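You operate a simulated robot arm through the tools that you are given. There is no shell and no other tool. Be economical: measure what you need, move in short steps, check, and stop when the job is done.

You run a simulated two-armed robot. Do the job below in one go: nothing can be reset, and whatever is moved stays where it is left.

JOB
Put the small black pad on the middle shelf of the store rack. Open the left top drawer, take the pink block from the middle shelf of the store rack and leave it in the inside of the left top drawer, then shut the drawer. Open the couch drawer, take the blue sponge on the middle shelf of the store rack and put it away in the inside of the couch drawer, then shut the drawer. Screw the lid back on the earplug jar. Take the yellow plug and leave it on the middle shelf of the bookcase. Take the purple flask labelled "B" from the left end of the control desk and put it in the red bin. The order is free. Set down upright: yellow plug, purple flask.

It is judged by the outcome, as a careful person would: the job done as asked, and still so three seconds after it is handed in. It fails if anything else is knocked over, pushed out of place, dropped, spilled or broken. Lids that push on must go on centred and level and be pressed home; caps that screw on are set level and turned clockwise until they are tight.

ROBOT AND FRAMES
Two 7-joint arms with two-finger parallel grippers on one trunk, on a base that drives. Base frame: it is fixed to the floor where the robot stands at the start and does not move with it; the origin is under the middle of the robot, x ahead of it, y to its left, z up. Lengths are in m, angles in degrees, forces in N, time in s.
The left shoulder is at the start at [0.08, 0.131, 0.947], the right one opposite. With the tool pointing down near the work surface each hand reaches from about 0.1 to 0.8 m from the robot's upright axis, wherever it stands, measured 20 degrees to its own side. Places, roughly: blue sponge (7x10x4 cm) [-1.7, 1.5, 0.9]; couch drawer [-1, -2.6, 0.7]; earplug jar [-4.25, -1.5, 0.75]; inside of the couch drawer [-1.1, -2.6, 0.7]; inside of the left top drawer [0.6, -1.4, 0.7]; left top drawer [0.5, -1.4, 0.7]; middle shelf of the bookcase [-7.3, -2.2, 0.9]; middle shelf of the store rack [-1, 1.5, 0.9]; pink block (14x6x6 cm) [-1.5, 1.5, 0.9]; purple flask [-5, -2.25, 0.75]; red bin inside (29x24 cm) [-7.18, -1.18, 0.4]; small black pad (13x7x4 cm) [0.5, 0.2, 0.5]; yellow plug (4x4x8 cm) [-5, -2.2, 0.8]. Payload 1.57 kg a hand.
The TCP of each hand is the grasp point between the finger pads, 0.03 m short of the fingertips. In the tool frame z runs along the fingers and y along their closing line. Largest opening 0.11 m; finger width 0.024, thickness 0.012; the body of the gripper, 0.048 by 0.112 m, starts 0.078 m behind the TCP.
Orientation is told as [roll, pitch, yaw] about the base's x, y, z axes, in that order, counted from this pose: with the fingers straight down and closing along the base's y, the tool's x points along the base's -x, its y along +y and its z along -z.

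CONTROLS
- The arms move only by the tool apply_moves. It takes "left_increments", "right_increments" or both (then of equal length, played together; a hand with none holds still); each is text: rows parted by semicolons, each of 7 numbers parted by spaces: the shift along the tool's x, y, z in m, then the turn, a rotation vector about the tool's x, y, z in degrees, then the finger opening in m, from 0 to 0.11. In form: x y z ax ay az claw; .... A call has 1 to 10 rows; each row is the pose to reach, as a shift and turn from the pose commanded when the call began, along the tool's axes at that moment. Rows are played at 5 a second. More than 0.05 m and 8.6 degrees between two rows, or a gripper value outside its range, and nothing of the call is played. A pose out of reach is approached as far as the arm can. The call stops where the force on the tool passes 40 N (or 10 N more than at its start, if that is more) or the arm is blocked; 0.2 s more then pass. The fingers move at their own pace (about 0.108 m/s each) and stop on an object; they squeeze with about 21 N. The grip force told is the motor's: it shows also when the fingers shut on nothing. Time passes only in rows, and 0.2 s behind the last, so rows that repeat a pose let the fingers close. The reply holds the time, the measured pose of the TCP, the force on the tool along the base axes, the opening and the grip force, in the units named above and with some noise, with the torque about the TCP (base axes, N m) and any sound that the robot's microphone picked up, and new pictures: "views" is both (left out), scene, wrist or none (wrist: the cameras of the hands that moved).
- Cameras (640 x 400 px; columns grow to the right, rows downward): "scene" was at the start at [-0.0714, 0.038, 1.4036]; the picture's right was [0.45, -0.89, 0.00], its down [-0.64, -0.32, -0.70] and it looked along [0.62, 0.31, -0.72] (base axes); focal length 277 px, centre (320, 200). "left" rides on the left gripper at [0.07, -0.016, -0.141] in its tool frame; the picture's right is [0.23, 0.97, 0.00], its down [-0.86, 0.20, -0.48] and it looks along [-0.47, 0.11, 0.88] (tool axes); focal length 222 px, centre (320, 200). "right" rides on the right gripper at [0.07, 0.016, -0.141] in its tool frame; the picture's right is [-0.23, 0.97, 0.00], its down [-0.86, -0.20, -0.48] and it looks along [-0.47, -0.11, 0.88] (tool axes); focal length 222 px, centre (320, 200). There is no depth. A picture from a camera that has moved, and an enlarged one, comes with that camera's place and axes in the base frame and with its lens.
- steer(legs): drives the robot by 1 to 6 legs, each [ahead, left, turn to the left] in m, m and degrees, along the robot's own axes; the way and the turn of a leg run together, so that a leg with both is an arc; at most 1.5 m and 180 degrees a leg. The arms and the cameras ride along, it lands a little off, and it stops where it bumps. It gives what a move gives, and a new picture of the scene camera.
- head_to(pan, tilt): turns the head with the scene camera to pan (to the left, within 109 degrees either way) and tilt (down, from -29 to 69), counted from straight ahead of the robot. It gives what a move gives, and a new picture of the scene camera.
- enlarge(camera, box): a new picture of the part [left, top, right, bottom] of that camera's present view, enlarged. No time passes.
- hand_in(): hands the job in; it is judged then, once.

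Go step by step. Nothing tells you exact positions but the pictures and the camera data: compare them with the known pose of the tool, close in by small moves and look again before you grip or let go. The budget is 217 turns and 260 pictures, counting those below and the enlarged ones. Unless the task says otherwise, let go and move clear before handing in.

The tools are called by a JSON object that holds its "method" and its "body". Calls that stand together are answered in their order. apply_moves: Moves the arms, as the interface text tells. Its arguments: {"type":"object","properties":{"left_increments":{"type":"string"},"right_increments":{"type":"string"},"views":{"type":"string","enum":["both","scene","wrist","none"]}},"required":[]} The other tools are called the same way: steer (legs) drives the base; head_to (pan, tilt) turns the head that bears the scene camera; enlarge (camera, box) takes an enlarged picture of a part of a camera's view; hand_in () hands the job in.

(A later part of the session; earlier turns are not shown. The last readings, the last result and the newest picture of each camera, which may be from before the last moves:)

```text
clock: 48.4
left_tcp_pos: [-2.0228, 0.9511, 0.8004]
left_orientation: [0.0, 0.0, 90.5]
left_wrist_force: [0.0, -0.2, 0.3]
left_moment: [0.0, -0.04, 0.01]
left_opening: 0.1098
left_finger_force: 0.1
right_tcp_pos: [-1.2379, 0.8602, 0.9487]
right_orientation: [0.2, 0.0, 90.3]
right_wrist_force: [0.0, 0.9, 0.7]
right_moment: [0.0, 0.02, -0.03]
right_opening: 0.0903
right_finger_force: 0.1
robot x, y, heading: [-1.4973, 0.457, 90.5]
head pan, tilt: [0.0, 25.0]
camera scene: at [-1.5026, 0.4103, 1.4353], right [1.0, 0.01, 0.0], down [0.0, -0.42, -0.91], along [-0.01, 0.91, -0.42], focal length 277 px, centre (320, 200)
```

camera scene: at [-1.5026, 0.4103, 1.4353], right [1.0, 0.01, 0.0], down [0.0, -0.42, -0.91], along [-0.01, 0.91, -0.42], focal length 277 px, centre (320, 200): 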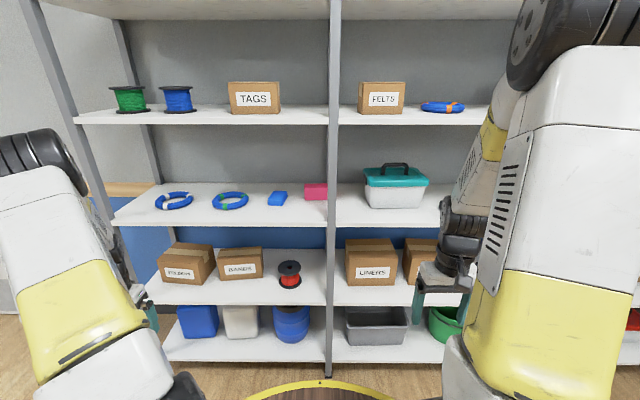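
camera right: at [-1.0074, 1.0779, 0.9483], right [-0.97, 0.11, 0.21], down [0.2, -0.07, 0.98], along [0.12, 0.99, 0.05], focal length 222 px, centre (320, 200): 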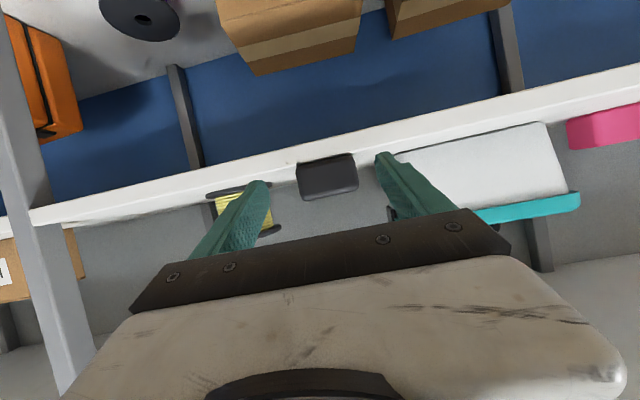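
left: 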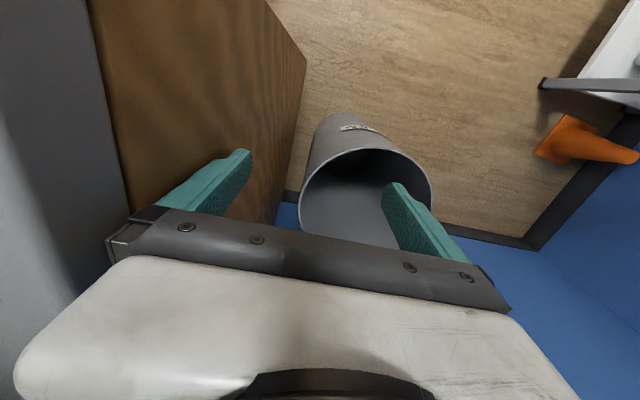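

{"method": "enlarge", "body": {"camera": "scene", "box": [210, 160, 360, 254]}}

```text
4.26 times, centred on (285, 207) of scene
camera zoom: at [-1.5026, 0.4103, 1.4353], right [1.0, 0.01, 0.0], down [0.0, -0.42, -0.91], along [-0.01, 0.91, -0.42], focal length 1178 px, centre (469, 170)
```

zoom: 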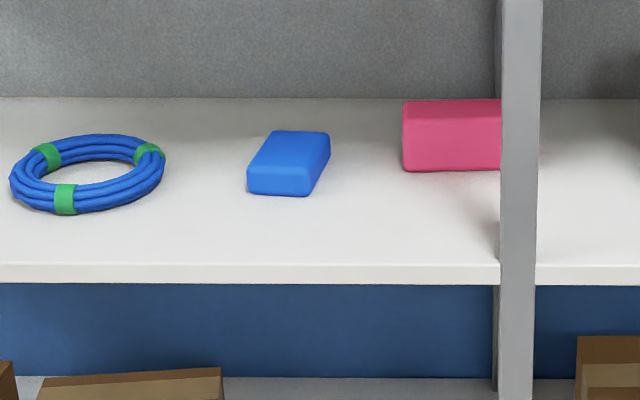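

Pink block spans x −1.58…−1.44, y 1.54–1.60 (partly behind the post); sponge centre ≈(−1.70, 1.505). I'll turn the left hand so its fingers close along y, raise it, and tuck the right hand back.

{"method": "apply_moves", "body": {"left_increments": "0 0 -0.03 0 0 8.5 0.11; 0 0 -0.06 0 0 17 0.11; 0 0 -0.09 0 0 25.5 0.11; 0 0 -0.12 0 0 34 0.11; 0 0 -0.15 0 0 42.5 0.11; 0 0 -0.18 0 0 51 0.11; 0 0 -0.21 0 0 59.5 0.11; 0 0 -0.24 0 0 68 0.11; 0 0 -0.27 0 0 76.5 0.11; 0 0 -0.30 0 0 85 0.11", "right_increments": "0.012 0 0 0 0 0 0.09; 0.024 0 0 0 0 0 0.09; 0.036 0 0 0 0 0 0.09; 0.048 0 0 0 0 0 0.09; 0.06 0 0 0 0 0 0.09; 0.072 0 0 0 0 0 0.09; 0.084 0 0 0 0 0 0.09; 0.096 0 0 0 0 0 0.09; 0.108 0 0 0 0 0 0.09; 0.12 0 0 0 0 0 0.09", "views": "scene"}}

```text
clock: 50.6
left_tcp_pos: [-2.0248, 0.9546, 1.0996]
left_orientation: [0.0, 0.1, 5.4]
left_wrist_force: [0.0, 0.5, -0.1]
left_moment: [0.04, -0.03, 0.03]
left_opening: 0.11
left_finger_force: 0.1
right_tcp_pos: [-1.2236, 0.7748, 0.9626]
right_orientation: [0.2, 0.1, 90.2]
right_wrist_force: [-0.2, 0.4, -0.1]
right_moment: [-0.03, 0.0, -0.02]
right_opening: 0.09
right_finger_force: 0.0
right hand out of reach, approached as far as the arm can: row 7, 8, 9, 10
robot x, y, heading: [-1.4976, 0.4615, 90.2]
head pan, tilt: [0.0, 25.0]
camera scene: at [-1.5028, 0.4105, 1.4353], right [1.0, 0.01, 0.0], down [0.0, -0.42, -0.91], along [-0.01, 0.91, -0.42], focal length 277 px, centre (320, 200)
```

scene: 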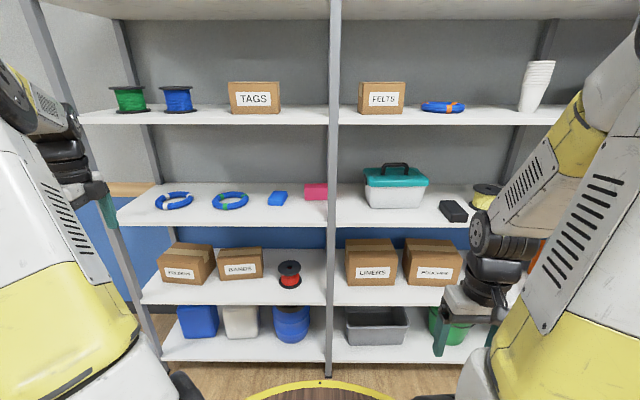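

{"method": "apply_moves", "body": {"left_increments": "-0.044 0 0 0 -5 0.6 0.11; -0.088 0 0 0 -10 1.2 0.11; -0.132 0 0 0 -15 1.8 0.11; -0.176 0 0 0 -20 2.4 0.11; -0.22 0 0 0 -25 3 0.11; -0.264 0 0 0 -30 3.6 0.11; -0.308 0 0 0 -35 4.2 0.11; -0.352 0 0 0 -40 5 0.11; -0.352 0 0 0 -40 5 0.11"}}

{"method": "steer", "body": {"legs": [[0.2, -0.07, 0]]}}

```text
clock: 52.6
left_tcp_pos: [-1.6716, 0.987, 1.1013]
left_orientation: [2.3, -40.0, -0.5]
left_wrist_force: [0.1, 0.0, -0.1]
left_moment: [0.0, 0.01, -0.01]
left_opening: 0.1101
left_finger_force: 0.0
right_tcp_pos: [-1.2228, 0.776, 0.9612]
right_orientation: [0.2, 0.2, 90.4]
right_wrist_force: [-0.1, 0.1, 0.0]
right_moment: [0.0, 0.01, -0.02]
right_opening: 0.09
right_finger_force: 0.1
robot x, y, heading: [-1.4965, 0.4573, 90.2]
head pan, tilt: [0.0, 25.0]
camera scene: at [-1.5026, 0.4103, 1.4353], right [1.0, 0.01, 0.0], down [0.0, -0.42, -0.91], along [-0.01, 0.91, -0.42], focal length 277 px, centre (320, 200)
camera left: at [-1.8159, 0.966, 1.1642], right [-0.19, 0.97, -0.12], down [0.34, 0.18, 0.92], along [0.92, 0.13, -0.37], focal length 222 px, centre (320, 200)
```

scene: 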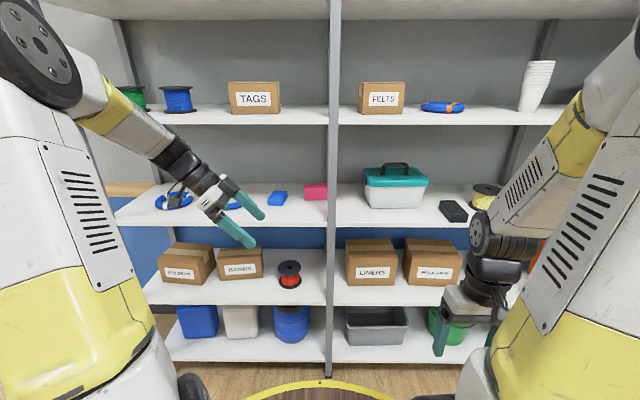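
left: 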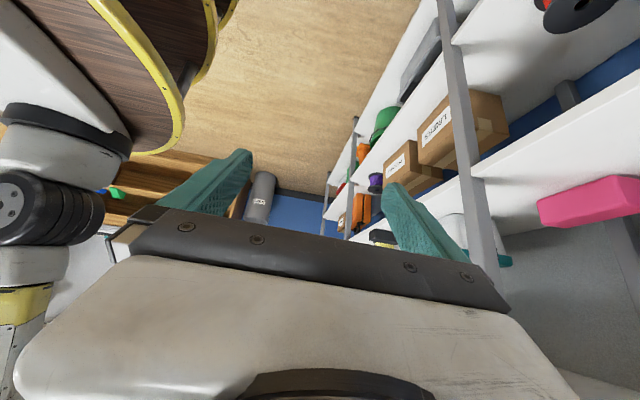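

```text
clock: 54.2
left_tcp_pos: [-1.6043, 1.1877, 1.1019]
left_orientation: [2.2, -40.0, -0.4]
left_wrist_force: [0.0, -0.1, -0.2]
left_moment: [0.01, 0.01, -0.01]
left_opening: 0.1103
left_finger_force: 0.1
right_tcp_pos: [-1.1551, 0.9767, 0.9609]
right_orientation: [0.3, 0.1, 90.4]
right_wrist_force: [1.5, -0.5, 0.1]
right_moment: [0.01, 0.0, -0.03]
right_opening: 0.09
right_finger_force: 0.1
robot x, y, heading: [-1.4284, 0.6595, 90.4]
head pan, tilt: [0.0, 25.0]
camera scene: at [-1.4342, 0.6118, 1.4353], right [1.0, 0.01, 0.0], down [0.0, -0.42, -0.91], along [-0.01, 0.91, -0.42], focal length 277 px, centre (320, 200)
```

scene: 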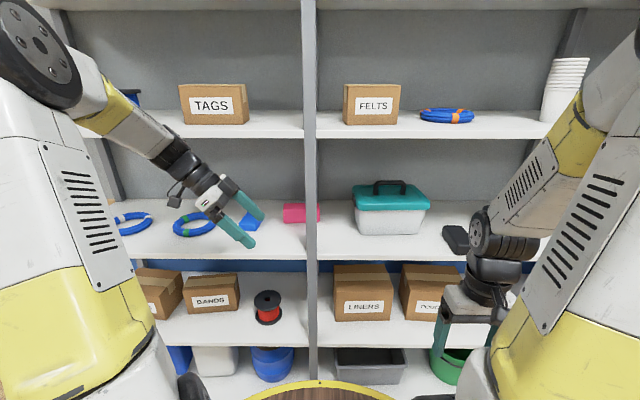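

The arm configuration works; I must watch the elbow against the upper shelf. Move base up a little and extend the arm in stages.

{"method": "steer", "body": {"legs": [[0.1, 0, 0]]}}

{"method": "apply_moves", "body": {"left_increments": "0.008 0.03 0.009 0 0 0 0.11; 0.016 0.06 0.019 0 0 0 0.11; 0.024 0.09 0.029 0 0 0 0.11; 0.032 0.12 0.038 0 0 0 0.11; 0.032 0.12 0.038 0 0 0 0.11"}}

```text
clock: 55.5
left_tcp_pos: [-1.6058, 1.2827, 1.101]
left_orientation: [1.8, -40.0, -0.2]
left_wrist_force: [-0.4, -0.1, 0.8]
left_moment: [-0.04, -0.02, -0.04]
left_opening: 0.1098
left_finger_force: 0.1
right_tcp_pos: [-1.1577, 1.0755, 0.9615]
right_orientation: [0.3, -0.1, 90.5]
right_wrist_force: [0.6, 0.0, -0.7]
right_moment: [-0.01, 0.02, -0.02]
right_opening: 0.0905
right_finger_force: 0.1
robot x, y, heading: [-1.4324, 0.7561, 90.6]
head pan, tilt: [0.0, 25.0]
stopped in leg 1: the robot was blocked; the commanded pose is now the measured one
camera scene: at [-1.435, 0.7094, 1.4353], right [1.0, 0.01, 0.0], down [0.0, -0.42, -0.91], along [-0.01, 0.91, -0.42], focal length 277 px, centre (320, 200)
```

scene: 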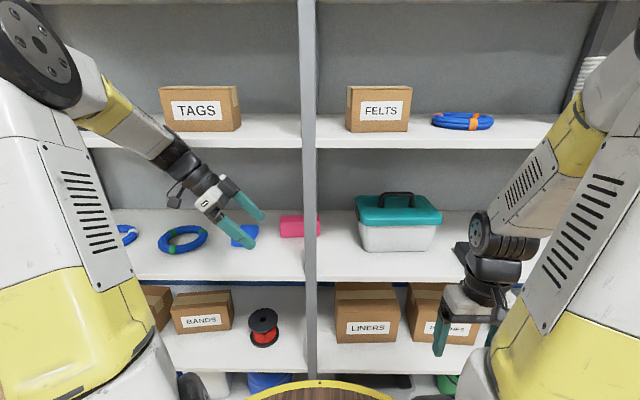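

```text
clock: 56.4
left_tcp_pos: [-1.6416, 1.255, 1.053]
left_orientation: [-10.8, -32.8, 7.0]
left_wrist_force: [-5.7, 18.5, 9.5]
left_moment: [-1.42, 0.0, -1.04]
left_opening: 0.1099
left_finger_force: 0.0
right_tcp_pos: [-1.2188, 1.098, 1.0118]
right_orientation: [0.2, -11.3, 100.4]
right_wrist_force: [1.0, 3.5, 2.1]
right_moment: [-0.31, 0.1, 0.02]
right_opening: 0.0902
right_finger_force: 0.1
robot x, y, heading: [-1.46, 0.7432, 95.2]
head pan, tilt: [0.0, 25.0]
stopped in row 4 (right hand): the arm was blocked; the commanded pose is now the measured one
camera scene: at [-1.4442, 0.5213, 1.4392], right [1.0, 0.09, 0.0], down [0.03, -0.31, -0.95], along [-0.09, 0.95, -0.31], focal length 277 px, centre (320, 200)
camera left: at [-1.7771, 1.2478, 1.1361], right [-0.21, 0.94, -0.28], down [0.45, 0.34, 0.83], along [0.87, 0.05, -0.49], focal length 222 px, centre (320, 200)
```

scene: 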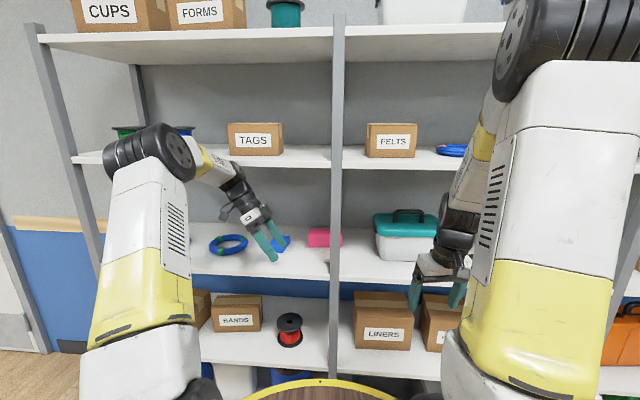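
left: 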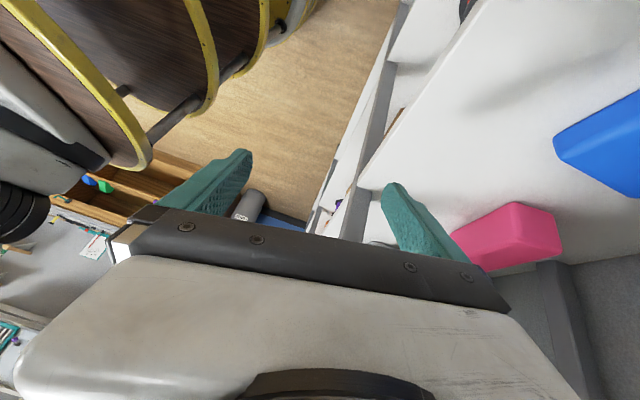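

The left elbow has struck the upper shelf and the robot got pushed. I'll back off at once.

{"method": "steer", "body": {"legs": [[-0.25, 0, 0]]}}

```text
clock: 57.2
left_tcp_pos: [-1.6737, 1.3738, 0.964]
left_orientation: [-18.3, -32.8, 11.2]
left_wrist_force: [8.7, -12.5, 32.6]
left_moment: [0.18, -0.67, -0.86]
left_opening: 0.0838
left_finger_force: 0.1
right_tcp_pos: [-1.2482, 1.2117, 0.9351]
right_orientation: [0.7, -4.2, 100.7]
right_wrist_force: [1.6, 6.2, -3.4]
right_moment: [-0.61, 0.13, 0.03]
right_opening: 0.0901
right_finger_force: 0.1
robot x, y, heading: [-1.4776, 0.7404, 95.7]
head pan, tilt: [0.0, 25.0]
stopped in leg 1: the robot was blocked; the commanded pose is now the measured one
camera scene: at [-1.4752, 0.7015, 1.4357], right [0.99, 0.1, 0.0], down [0.04, -0.43, -0.9], along [-0.09, 0.9, -0.43], focal length 277 px, centre (320, 200)
```

scene: 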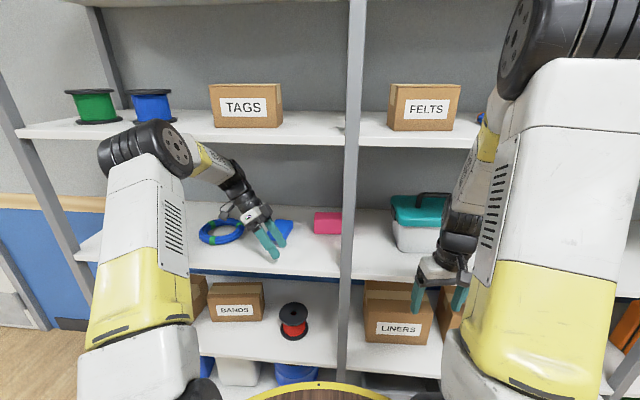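

{"method": "apply_moves", "body": {"left_increments": "-0.0108 -0.0053 -0.016 0 0 0 0.11; -0.0217 -0.0106 -0.0319 0 0 0 0.11"}}

```text
clock: 57.8
left_tcp_pos: [-1.6919, 1.3626, 0.9875]
left_orientation: [-20.5, -32.6, 13.0]
left_wrist_force: [0.5, -0.4, 0.3]
left_moment: [0.0, 0.03, 0.02]
left_opening: 0.1101
left_finger_force: 0.0
right_tcp_pos: [-1.2623, 1.2121, 0.9412]
right_orientation: [0.6, -4.4, 101.1]
right_wrist_force: [-0.2, 0.5, 0.2]
right_moment: [0.0, -0.01, -0.03]
right_opening: 0.0899
right_finger_force: 0.2
robot x, y, heading: [-1.4855, 0.7409, 96.2]
head pan, tilt: [0.0, 25.0]
camera scene: at [-1.4872, 0.6992, 1.4354], right [0.99, 0.11, 0.0], down [0.05, -0.42, -0.91], along [-0.1, 0.9, -0.42], focal length 277 px, centre (320, 200)
camera left: at [-1.8298, 1.3658, 1.0677], right [-0.21, 0.89, -0.41], down [0.42, 0.46, 0.78], along [0.88, -0.01, -0.47], focal length 222 px, centre (320, 200)
```

scene: 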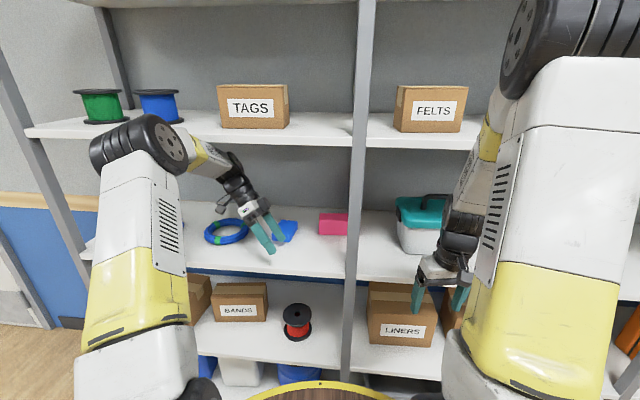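
left: 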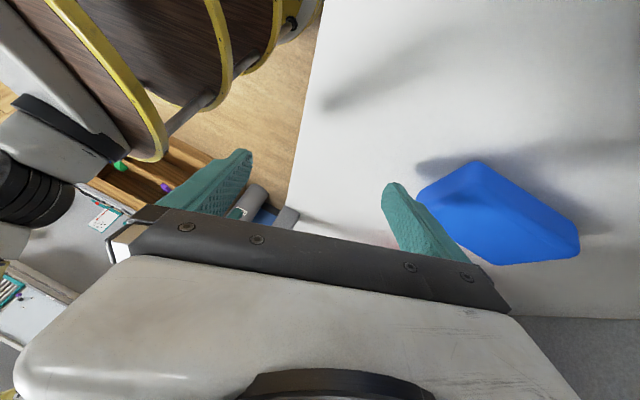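

Forces are zero now; the elbow has settled lower in front of the shelf, nothing seems fallen. I'll lift, straighten the hand's orientation, and reach on towards the pink block.

{"method": "apply_moves", "body": {"left_increments": "-0.0161 -0.0088 -0.0237 0 0 0 0.11; -0.0323 -0.0177 -0.0473 0 0 0 0.11; -0.0588 0.0078 -0.0387 -2.7 -1.1 2.4 0.11; -0.0854 0.0332 -0.03 -5.4 -2.2 4.9 0.11; -0.1119 0.0587 -0.0215 -8.1 -3.3 7.3 0.11; -0.1385 0.0841 -0.0128 -10.8 -4.4 9.8 0.11; -0.165 0.1096 -0.0042 -13.5 -5.5 12.2 0.11; -0.165 0.1096 -0.0042 -13.5 -5.5 12.2 0.11"}}

```text
clock: 59.2
left_tcp_pos: [-1.6573, 1.4205, 1.0068]
left_orientation: [-10.6, -38.2, 8.6]
left_wrist_force: [2.0, -0.6, 1.8]
left_moment: [0.1, 0.16, 0.03]
left_opening: 0.1096
left_finger_force: 0.1
right_tcp_pos: [-1.3333, 1.2194, 0.9418]
right_orientation: [0.7, -4.6, 106.0]
right_wrist_force: [0.9, -1.2, 0.9]
right_moment: [0.1, 0.1, 0.02]
right_opening: 0.09
right_finger_force: 0.0
robot x, y, heading: [-1.5163, 0.7314, 101.2]
head pan, tilt: [0.0, 25.0]
stopped in row 7 (left hand): the arm was blocked; the commanded pose is now the measured one
camera scene: at [-1.5114, 0.6867, 1.4352], right [0.98, 0.19, 0.0], down [0.08, -0.41, -0.91], along [-0.18, 0.89, -0.42], focal length 277 px, centre (320, 200)
camera left: at [-1.8008, 1.4092, 1.0758], right [-0.21, 0.94, -0.28], down [0.36, 0.34, 0.87], along [0.91, 0.08, -0.41], focal length 222 px, centre (320, 200)
```

scene: 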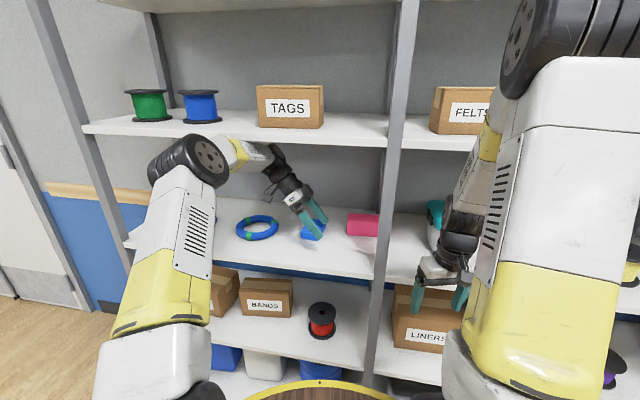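
left: 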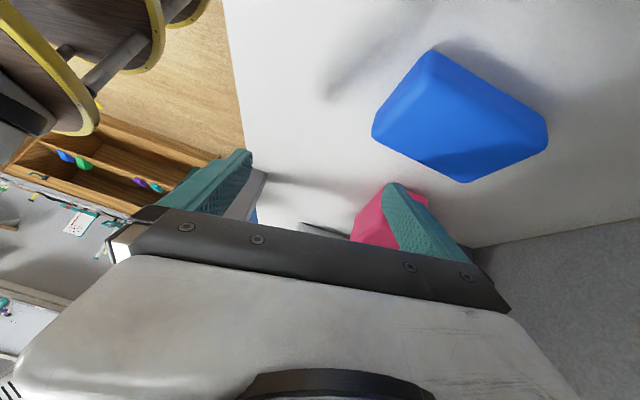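

Still pushing on the shelf with the elbow; the robot is being turned. I'll back out and rethink the arm posture.

{"method": "steer", "body": {"legs": [[-0.35, 0, 0]]}}

```text
clock: 61.5
left_tcp_pos: [-1.5913, 1.082, 1.0063]
left_orientation: [-10.6, -38.2, 8.6]
left_wrist_force: [-0.1, -0.2, 1.0]
left_moment: [0.01, 0.0, 0.0]
left_opening: 0.1099
left_finger_force: 0.0
right_tcp_pos: [-1.2673, 0.8782, 0.9426]
right_orientation: [0.7, -4.7, 106.1]
right_wrist_force: [-0.7, 0.5, 0.4]
right_moment: [0.02, -0.01, -0.02]
right_opening: 0.0899
right_finger_force: 0.1
robot x, y, heading: [-1.4487, 0.3966, 101.2]
head pan, tilt: [0.0, 25.0]
camera scene: at [-1.4446, 0.3477, 1.4353], right [0.98, 0.19, 0.0], down [0.08, -0.41, -0.91], along [-0.18, 0.89, -0.42], focal length 277 px, centre (320, 200)
```

scene: 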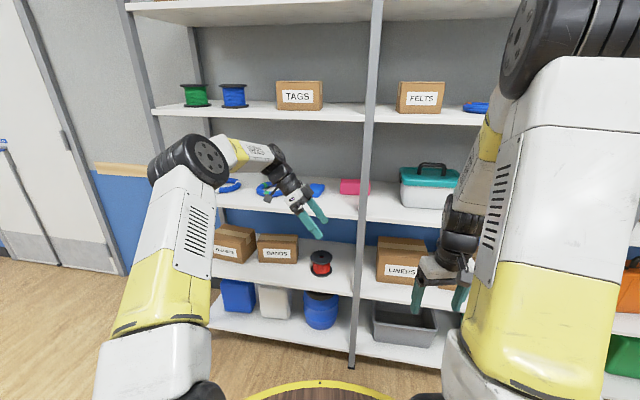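

Everything is still standing. I'll take the sponge first, left hand in the forward-tilted pose that works under the shelf; sweep the left hand to point forward.

{"method": "apply_moves", "body": {"left_increments": "0 0 0 -6.34 -2.04 -4.38 0.11; 0 0 0 -12.7 -4.1 -8.8 0.11; 0 0 0 -19 -6.1 -13.1 0.11; 0 0 0 -25.4 -8.2 -17.5 0.11; 0 0 0 -31.7 -10.2 -21.9 0.11; 0 0 0 -38 -12.2 -26.3 0.11; 0 0 0 -44.4 -14.3 -30.6 0.11", "views": "none"}}

{"method": "apply_moves", "body": {"left_increments": "0 0 0 -6.34 -2.04 -4.38 0.11; 0 0 0 -12.7 -4.1 -8.8 0.11; 0 0 0 -19 -6.1 -13.1 0.11; 0 0 0 -25.4 -8.2 -17.5 0.11; 0 0 0 -31.7 -10.2 -21.9 0.11; 0 0 0 -38 -12.2 -26.3 0.11; 0 0 0 -38 -12.2 -26.3 0.11", "views": "scene"}}

```text
clock: 63.1
left_tcp_pos: [-1.5917, 1.0814, 1.0063]
left_orientation: [3.5, -51.1, 52.2]
left_wrist_force: [-0.8, 0.6, 1.0]
left_moment: [-0.06, 0.01, -0.02]
left_opening: 0.1101
left_finger_force: 0.1
right_tcp_pos: [-1.2659, 0.8792, 0.9431]
right_orientation: [0.7, -4.6, 106.1]
right_wrist_force: [-0.4, 0.8, -0.6]
right_moment: [-0.01, 0.04, 0.0]
right_opening: 0.09
right_finger_force: 0.1
robot x, y, heading: [-1.4505, 0.3946, 101.2]
head pan, tilt: [0.0, 25.0]
```

```text
clock: 64.7
left_tcp_pos: [-1.5907, 1.0809, 1.0053]
left_orientation: [-0.1, -65.0, 101.1]
left_wrist_force: [0.3, 0.2, 0.0]
left_moment: [0.0, -0.01, 0.01]
left_opening: 0.1101
left_finger_force: 0.2
right_tcp_pos: [-1.2665, 0.8791, 0.9406]
right_orientation: [0.7, -4.6, 106.1]
right_wrist_force: [0.7, 0.4, -0.8]
right_moment: [0.0, 0.0, -0.04]
right_opening: 0.0898
right_finger_force: 0.0
robot x, y, heading: [-1.4505, 0.3946, 101.2]
head pan, tilt: [0.0, 25.0]
camera scene: at [-1.4446, 0.3476, 1.4353], right [0.98, 0.19, 0.0], down [0.08, -0.41, -0.91], along [-0.18, 0.89, -0.42], focal length 277 px, centre (320, 200)
```

scene: 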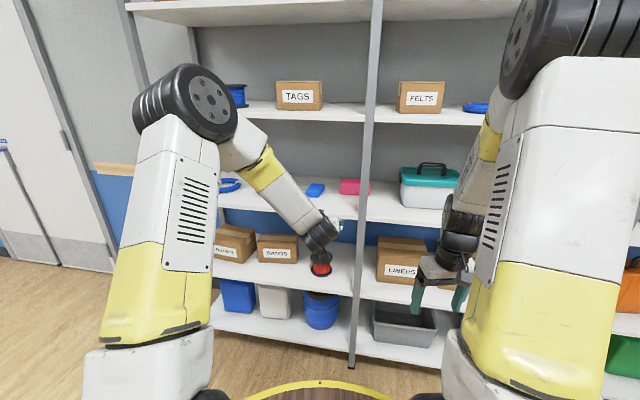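

{"method": "enlarge", "body": {"camera": "scene", "box": [210, 150, 390, 262]}}

{"method": "enlarge", "body": {"camera": "left", "box": [0, 0, 640, 400]}}

```text
3.56 times, centred on (300, 206) of scene
camera zoom: at [-1.4446, 0.3476, 1.4353], right [0.98, 0.19, 0.0], down [0.08, -0.41, -0.91], along [-0.18, 0.89, -0.42], focal length 984 px, centre (391, 179)
```

zoom: 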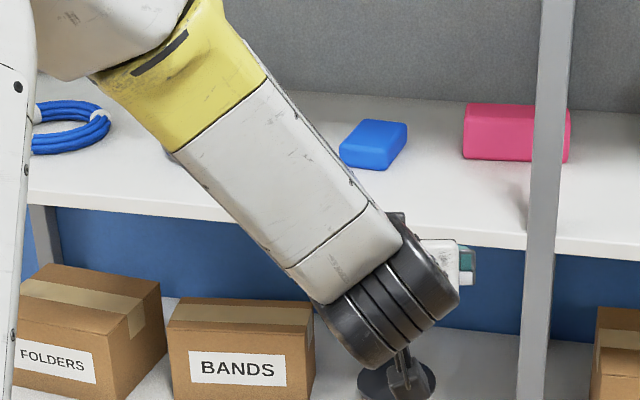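

```text
1.00 times, centred on (320, 200) of left (not enlarged: the box is as wide or as high as the picture)
camera zoom: at [-1.5447, 0.9291, 1.0033], right [-0.94, -0.28, -0.21], down [-0.18, -0.11, 0.98], along [-0.3, 0.95, 0.05], focal length 222 px, centre (320, 200)
```

zoom: 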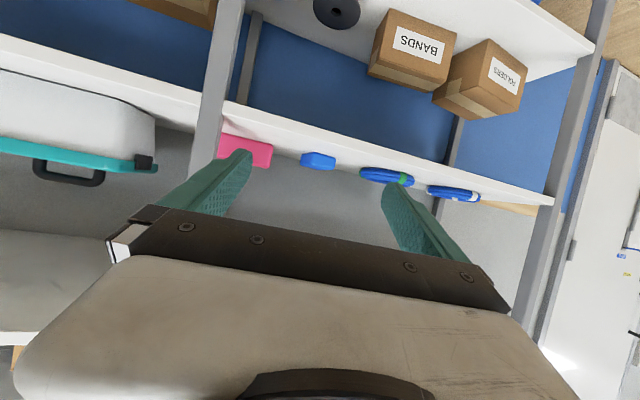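

Sponge is now yawed about −15°, centre ≈(−1.70, 1.53). Turn the robot to heading 75° and shift left so the left hand lines up.

{"method": "steer", "body": {"legs": [[0, 0, -26.2], [-0.02, 0.53, 0]]}}

{"method": "apply_moves", "body": {"left_increments": "0.0227 0 0.0106 0 0 0 0.11; 0.0453 0 0.0211 0 0 0 0.11; 0.0453 0 0.0211 0 0 0 0.11", "views": "wrist"}}

```text
clock: 69.2
left_tcp_pos: [-1.7983, 1.1944, 1.0055]
left_orientation: [-0.1, -64.8, 74.7]
left_wrist_force: [0.4, -0.3, -0.2]
left_moment: [-0.03, 0.01, -0.02]
left_opening: 0.1099
left_finger_force: 0.1
right_tcp_pos: [-1.5966, 0.8698, 0.9415]
right_orientation: [0.7, -4.6, 79.7]
right_wrist_force: [0.2, -0.9, -0.4]
right_moment: [0.0, 0.0, 0.01]
right_opening: 0.09
right_finger_force: 0.0
robot x, y, heading: [-1.977, 0.519, 74.6]
head pan, tilt: [0.0, 25.0]
camera scene: at [-1.9936, 0.4712, 1.4353], right [0.97, -0.26, 0.0], down [-0.11, -0.41, -0.91], along [0.24, 0.87, -0.42], focal length 277 px, centre (320, 200)
```

scene: 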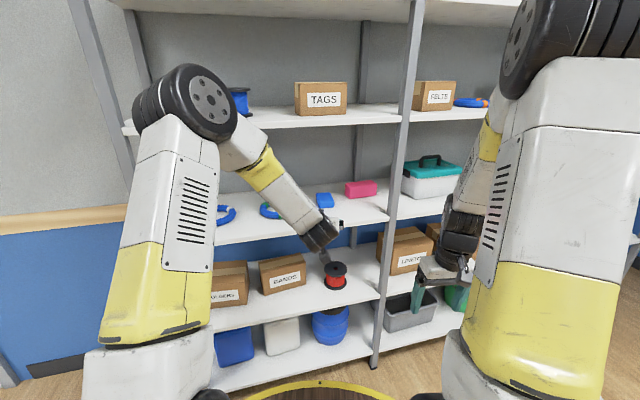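

```text
clock: 70.0
left_tcp_pos: [-1.7989, 1.1921, 0.9536]
left_orientation: [-0.2, -65.0, 74.7]
left_wrist_force: [0.1, -0.4, -0.5]
left_moment: [-0.02, 0.0, 0.01]
left_opening: 0.1101
left_finger_force: 0.0
right_tcp_pos: [-1.5973, 0.8694, 0.9419]
right_orientation: [0.7, -4.6, 79.6]
right_wrist_force: [-0.1, -0.5, 0.2]
right_moment: [0.0, 0.02, 0.0]
right_opening: 0.0903
right_finger_force: 0.1
robot x, y, heading: [-1.9786, 0.512, 74.5]
head pan, tilt: [0.0, 25.0]
camera left: at [-1.8253, 1.0365, 0.9515], right [-0.96, 0.17, -0.21], down [-0.21, -0.01, 0.98], along [0.16, 0.99, 0.05], focal length 222 px, centre (320, 200)
```

left: 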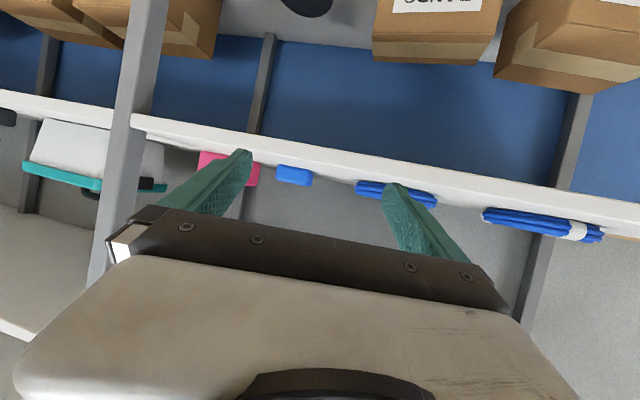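

{"method": "steer", "body": {"legs": [[0.26, -0.012, 0]]}}

{"method": "enlarge", "body": {"camera": "left", "box": [120, 50, 480, 275]}}

```text
clock: 71.9
left_tcp_pos: [-1.7071, 1.4441, 0.9542]
left_orientation: [-0.2, -64.8, 74.0]
left_wrist_force: [-0.2, -0.5, -0.8]
left_moment: [-0.02, -0.03, 0.02]
left_opening: 0.1099
left_finger_force: 0.1
right_tcp_pos: [-1.5094, 1.1191, 0.9425]
right_orientation: [0.7, -4.6, 79.1]
right_wrist_force: [0.3, -0.3, 0.4]
right_moment: [-0.01, 0.05, -0.04]
right_opening: 0.0901
right_finger_force: 0.0
robot x, y, heading: [-1.893, 0.7677, 74.2]
head pan, tilt: [0.0, 25.0]
camera scene: at [-1.9113, 0.7253, 1.4353], right [0.96, -0.27, 0.0], down [-0.12, -0.41, -0.91], along [0.25, 0.87, -0.42], focal length 277 px, centre (320, 200)
```

scene: 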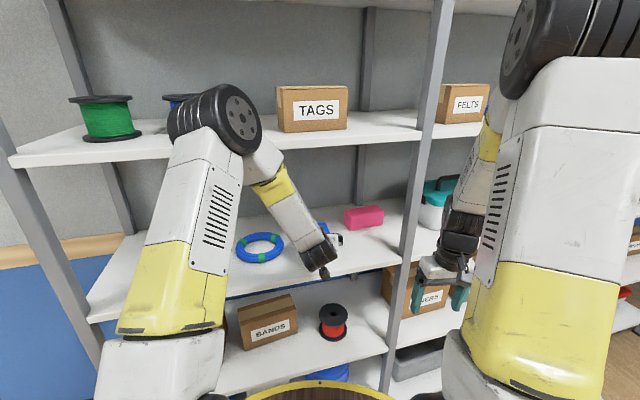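

```text
1.78 times, centred on (300, 162) of left
camera zoom: at [-1.736, 1.2885, 0.9517], right [-0.96, 0.18, -0.21], down [-0.21, -0.01, 0.98], along [0.17, 0.98, 0.05], focal length 395 px, centre (356, 267)
```

zoom: 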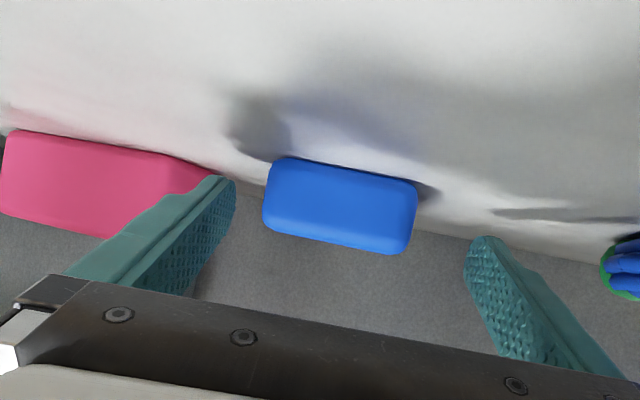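

Sponge is centred. Advance 6.5 cm, lower 1 cm, and close.

{"method": "apply_moves", "body": {"left_increments": "-0.0138 0 0.0295 0 0 0 0.11; -0.0275 0 0.0589 0 0 0 0.11; -0.0184 0 0.0631 0 0 0 0.11; -0.0184 0 0.0631 0 0 0 0.05; -0.0184 0 0.0631 0 0 0 0.04; -0.0184 0 0.0631 0 0 0 0.04"}}

```text
clock: 73.3
left_tcp_pos: [-1.6904, 1.5064, 0.9451]
left_orientation: [-0.1, -65.0, 73.9]
left_wrist_force: [0.4, 0.0, 1.2]
left_moment: [0.12, 0.02, 0.01]
left_opening: 0.0644
left_finger_force: 21.1
right_tcp_pos: [-1.5102, 1.119, 0.9421]
right_orientation: [0.7, -4.7, 78.9]
right_wrist_force: [0.2, -0.1, -0.2]
right_moment: [0.0, 0.01, 0.03]
right_opening: 0.0902
right_finger_force: 0.1
robot x, y, heading: [-1.8926, 0.7719, 73.9]
head pan, tilt: [0.0, 25.0]
camera scene: at [-1.9113, 0.7253, 1.4353], right [0.96, -0.27, 0.0], down [-0.12, -0.41, -0.91], along [0.25, 0.87, -0.42], focal length 277 px, centre (320, 200)
camera left: at [-1.7179, 1.3497, 0.9424], right [-0.96, 0.18, -0.21], down [-0.21, -0.01, 0.98], along [0.17, 0.98, 0.05], focal length 222 px, centre (320, 200)
```

scene: 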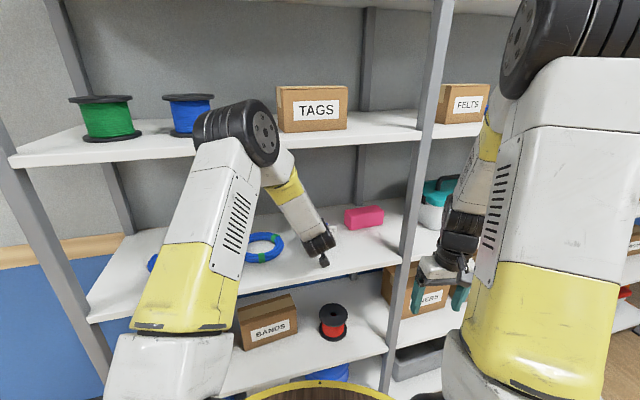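
left: 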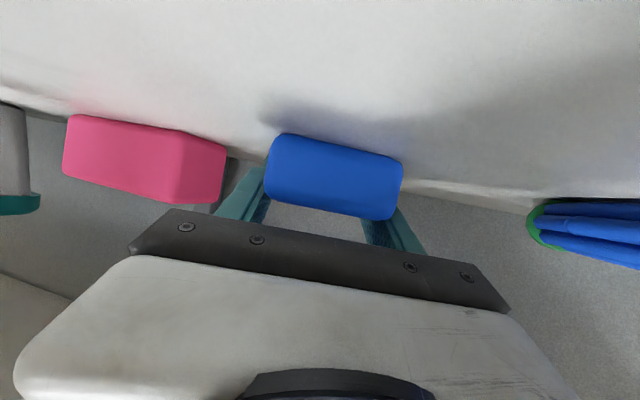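

Sponge gripped. Lift, back out, and look toward the couch.

{"method": "apply_moves", "body": {"left_increments": "-0.0136 0 -0.0064 0 0 0 0.04; -0.0272 0 -0.0127 0 0 0 0.04; -0.0272 0 -0.0127 0 0 0 0.04", "views": "none"}}

{"method": "steer", "body": {"legs": [[-0.6, 0, 0], [0, 0, -150]]}}

```text
clock: 74.1
left_tcp_pos: [-1.6894, 1.5069, 0.9744]
left_orientation: [-0.1, -64.9, 74.1]
left_wrist_force: [-0.4, 0.5, 0.0]
left_moment: [-0.03, 0.05, -0.01]
left_opening: 0.0645
left_finger_force: 20.7
right_tcp_pos: [-1.5095, 1.1191, 0.942]
right_orientation: [0.7, -4.6, 79.0]
right_wrist_force: [1.0, -0.1, 0.2]
right_moment: [-0.01, 0.03, -0.01]
right_opening: 0.0902
right_finger_force: 0.1
robot x, y, heading: [-1.8932, 0.7704, 74.1]
head pan, tilt: [0.0, 25.0]
```

```text
clock: 83.7
left_tcp_pos: [-1.8816, -0.5574, 0.9744]
left_orientation: [-0.1, -64.9, -77.1]
left_wrist_force: [0.5, 0.2, -0.7]
left_moment: [0.02, 0.02, 0.02]
left_opening: 0.0644
left_finger_force: 21.2
right_tcp_pos: [-2.2268, -0.3047, 0.9425]
right_orientation: [0.7, -4.5, -72.1]
right_wrist_force: [0.4, -1.1, 0.2]
right_moment: [-0.01, 0.0, 0.01]
right_opening: 0.09
right_finger_force: 0.0
robot x, y, heading: [-2.0584, 0.1877, -77.0]
head pan, tilt: [0.0, 25.0]
camera scene: at [-2.0719, 0.2351, 1.4353], right [-0.97, -0.22, 0.0], down [-0.1, 0.41, -0.91], along [0.2, -0.88, -0.42], focal length 277 px, centre (320, 200)
```

scene: 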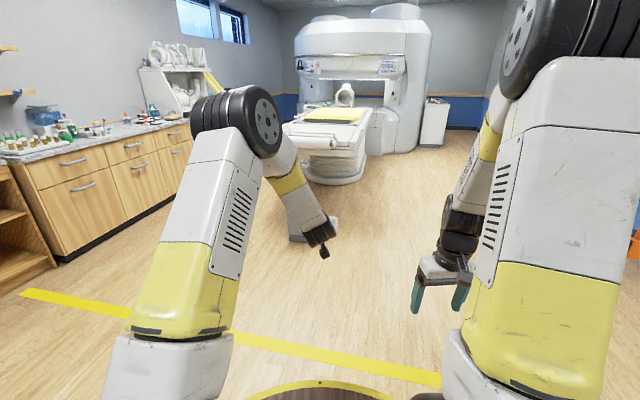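

{"method": "enlarge", "body": {"camera": "scene", "box": [250, 70, 410, 170]}}

{"method": "enlarge", "body": {"camera": "scene", "box": [0, 60, 220, 260]}}

```text
4.00 times, centred on (330, 120) of scene
camera zoom: at [-2.0719, 0.2351, 1.4353], right [-0.97, -0.22, 0.0], down [-0.1, 0.41, -0.91], along [0.2, -0.88, -0.42], focal length 1107 px, centre (280, 520)
```

zoom: 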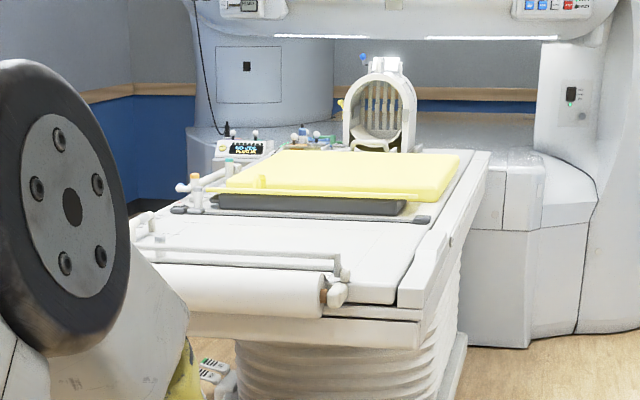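

```text
2.00 times, centred on (110, 160) of scene
camera zoom: at [-2.0719, 0.2351, 1.4353], right [-0.97, -0.22, 0.0], down [-0.1, 0.41, -0.91], along [0.2, -0.88, -0.42], focal length 554 px, centre (740, 280)
```

zoom: 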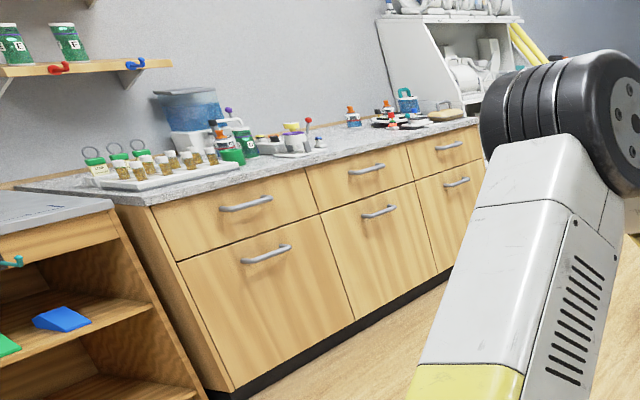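

The couch drawer is on the couch's east side (facing +x). I'll retract the sponge hand and drive round to the aisle, facing south first.

{"method": "apply_moves", "body": {"left_increments": "0.0186 0 -0.0398 0 0 0 0.04; 0.0372 0 -0.0796 0 0 0 0.04; 0.0558 0 -0.1194 0 0 0 0.04; 0.0744 0 -0.1592 0 0 0 0.04; 0.093 0 -0.199 0 0 0 0.04", "views": "none"}}

{"method": "steer", "body": {"legs": [[0, 0, 50], [1.5, 0, 0], [0.4, 0, 0], [0, 0, -75]]}}

```text
clock: 84.9
left_tcp_pos: [-1.932, -0.3432, 0.977]
left_orientation: [-0.1, -64.9, -77.1]
left_wrist_force: [0.6, -0.1, -0.8]
left_moment: [-0.04, 0.0, -0.01]
left_opening: 0.0641
left_finger_force: 20.9
right_tcp_pos: [-2.2257, -0.3036, 0.9411]
right_orientation: [0.7, -4.5, -72.1]
right_wrist_force: [-0.2, 0.2, -0.2]
right_moment: [-0.02, -0.02, 0.0]
right_opening: 0.0901
right_finger_force: 0.0
robot x, y, heading: [-2.0555, 0.1861, -76.9]
head pan, tilt: [0.0, 25.0]
```

```text
clock: 99.8
left_tcp_pos: [-0.5159, -1.2833, 0.9768]
left_orientation: [0.0, -64.9, -103.0]
left_wrist_force: [-0.3, -0.7, -0.1]
left_moment: [-0.01, 0.01, 0.01]
left_opening: 0.0644
left_finger_force: 21.4
right_tcp_pos: [-0.7635, -1.1192, 0.9411]
right_orientation: [0.7, -4.6, -97.9]
right_wrist_force: [0.1, 0.4, -0.5]
right_moment: [-0.02, 0.0, -0.01]
right_opening: 0.0901
right_finger_force: 0.0
robot x, y, heading: [-0.3961, -0.7515, -102.7]
head pan, tilt: [0.0, 25.0]
camera scene: at [-0.3915, -0.7022, 1.4353], right [-0.98, 0.22, 0.0], down [0.09, 0.41, -0.91], along [-0.2, -0.88, -0.42], focal length 277 px, centre (320, 200)
```

scene: 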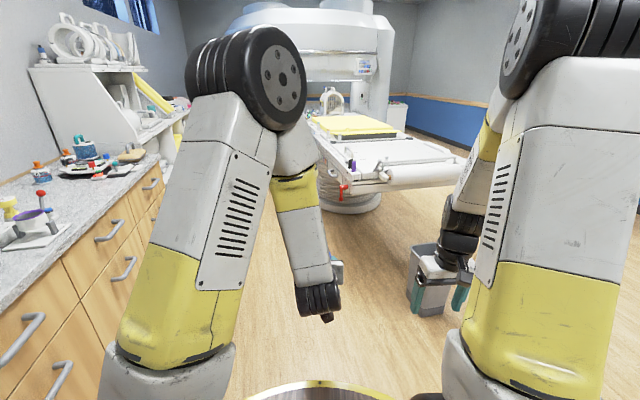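

{"method": "steer", "body": {"legs": [[0, 0, 12.7], [1.3, 0.12, 0], [0, 0, -80]]}}

```text
clock: 110.8
left_tcp_pos: [-0.851, -2.1056, 0.9759]
left_orientation: [0.1, -64.8, -175.5]
left_wrist_force: [0.5, -0.9, 0.3]
left_moment: [-0.04, -0.02, 0.02]
left_opening: 0.0645
left_finger_force: 21.1
right_tcp_pos: [-0.7674, -1.8206, 0.9424]
right_orientation: [0.7, -4.5, -170.4]
right_wrist_force: [0.3, -0.6, -0.4]
right_moment: [0.0, 0.02, 0.0]
right_opening: 0.0898
right_finger_force: 0.1
robot x, y, heading: [-0.3112, -2.056, -175.5]
head pan, tilt: [0.0, 25.0]
camera scene: at [-0.2623, -2.0522, 1.4353], right [-0.08, 1.0, 0.0], down [0.42, 0.03, -0.91], along [-0.9, -0.07, -0.42], focal length 277 px, centre (320, 200)
```

scene: 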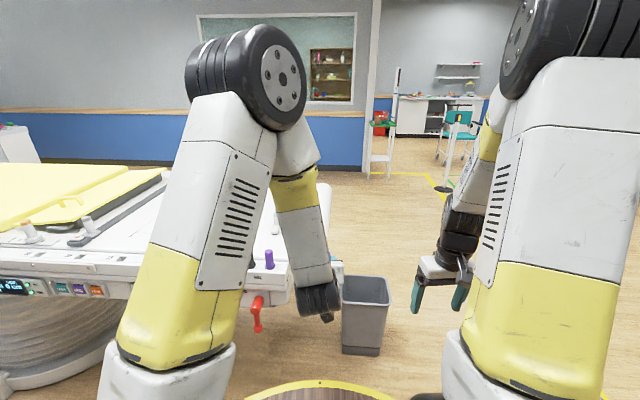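

{"method": "enlarge", "body": {"camera": "scene", "box": [220, 220, 360, 360]}}

{"method": "steer", "body": {"legs": [[0.05, 0.65, -4.5]]}}

```text
2.86 times, centred on (290, 290) of scene
camera zoom: at [-0.2623, -2.0522, 1.4353], right [-0.08, 1.0, 0.0], down [0.42, 0.03, -0.91], along [-0.9, -0.07, -0.42], focal length 791 px, centre (406, -57)
```

zoom: 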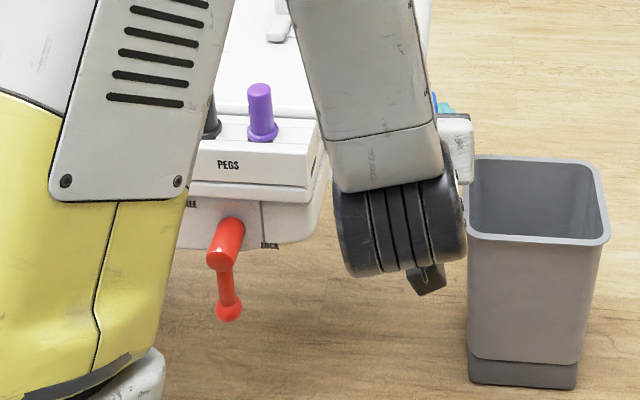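

```text
clock: 114.4
left_tcp_pos: [-0.8751, -2.7128, 0.9771]
left_orientation: [0.0, -64.8, 179.9]
left_wrist_force: [0.2, 0.5, -0.7]
left_moment: [0.0, -0.01, 0.01]
left_opening: 0.064
left_finger_force: 20.8
right_tcp_pos: [-0.77, -2.436, 0.9415]
right_orientation: [0.6, -4.5, -175.0]
right_wrist_force: [0.0, 0.9, 0.3]
right_moment: [-0.01, 0.02, 0.01]
right_opening: 0.0899
right_finger_force: 0.0
robot x, y, heading: [-0.3311, -2.7116, -180.0]
head pan, tilt: [0.0, 25.0]
camera scene: at [-0.2844, -2.7084, 1.4353], right [0.0, 1.0, 0.0], down [0.42, 0.0, -0.91], along [-0.91, 0.0, -0.42], focal length 277 px, centre (320, 200)
```

scene: 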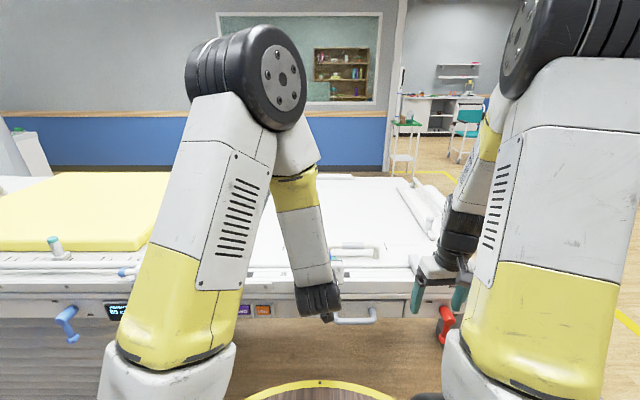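

{"method": "enlarge", "body": {"camera": "scene", "box": [230, 260, 470, 390]}}

{"method": "enlarge", "body": {"camera": "right", "box": [0, 0, 640, 400]}}

```text
2.67 times, centred on (350, 325) of scene
camera zoom: at [-0.2844, -2.7084, 1.4353], right [0.0, 1.0, 0.0], down [0.42, 0.0, -0.91], along [-0.91, 0.0, -0.42], focal length 738 px, centre (240, -133)
```

zoom: 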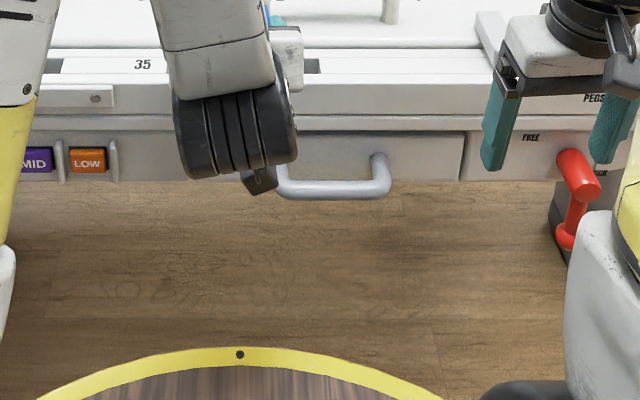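

```text
1.00 times, centred on (320, 200) of right (not enlarged: the box is as wide or as high as the picture)
camera zoom: at [-0.6876, -2.4427, 1.0765], right [-0.14, -0.99, 0.03], down [-0.83, 0.13, 0.54], along [-0.54, 0.05, -0.84], focal length 222 px, centre (320, 200)
```

zoom: 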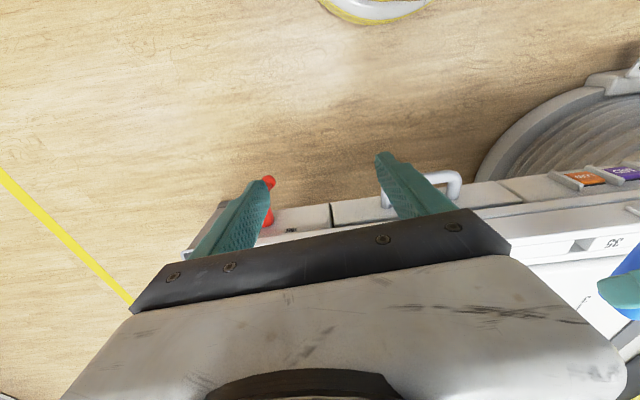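

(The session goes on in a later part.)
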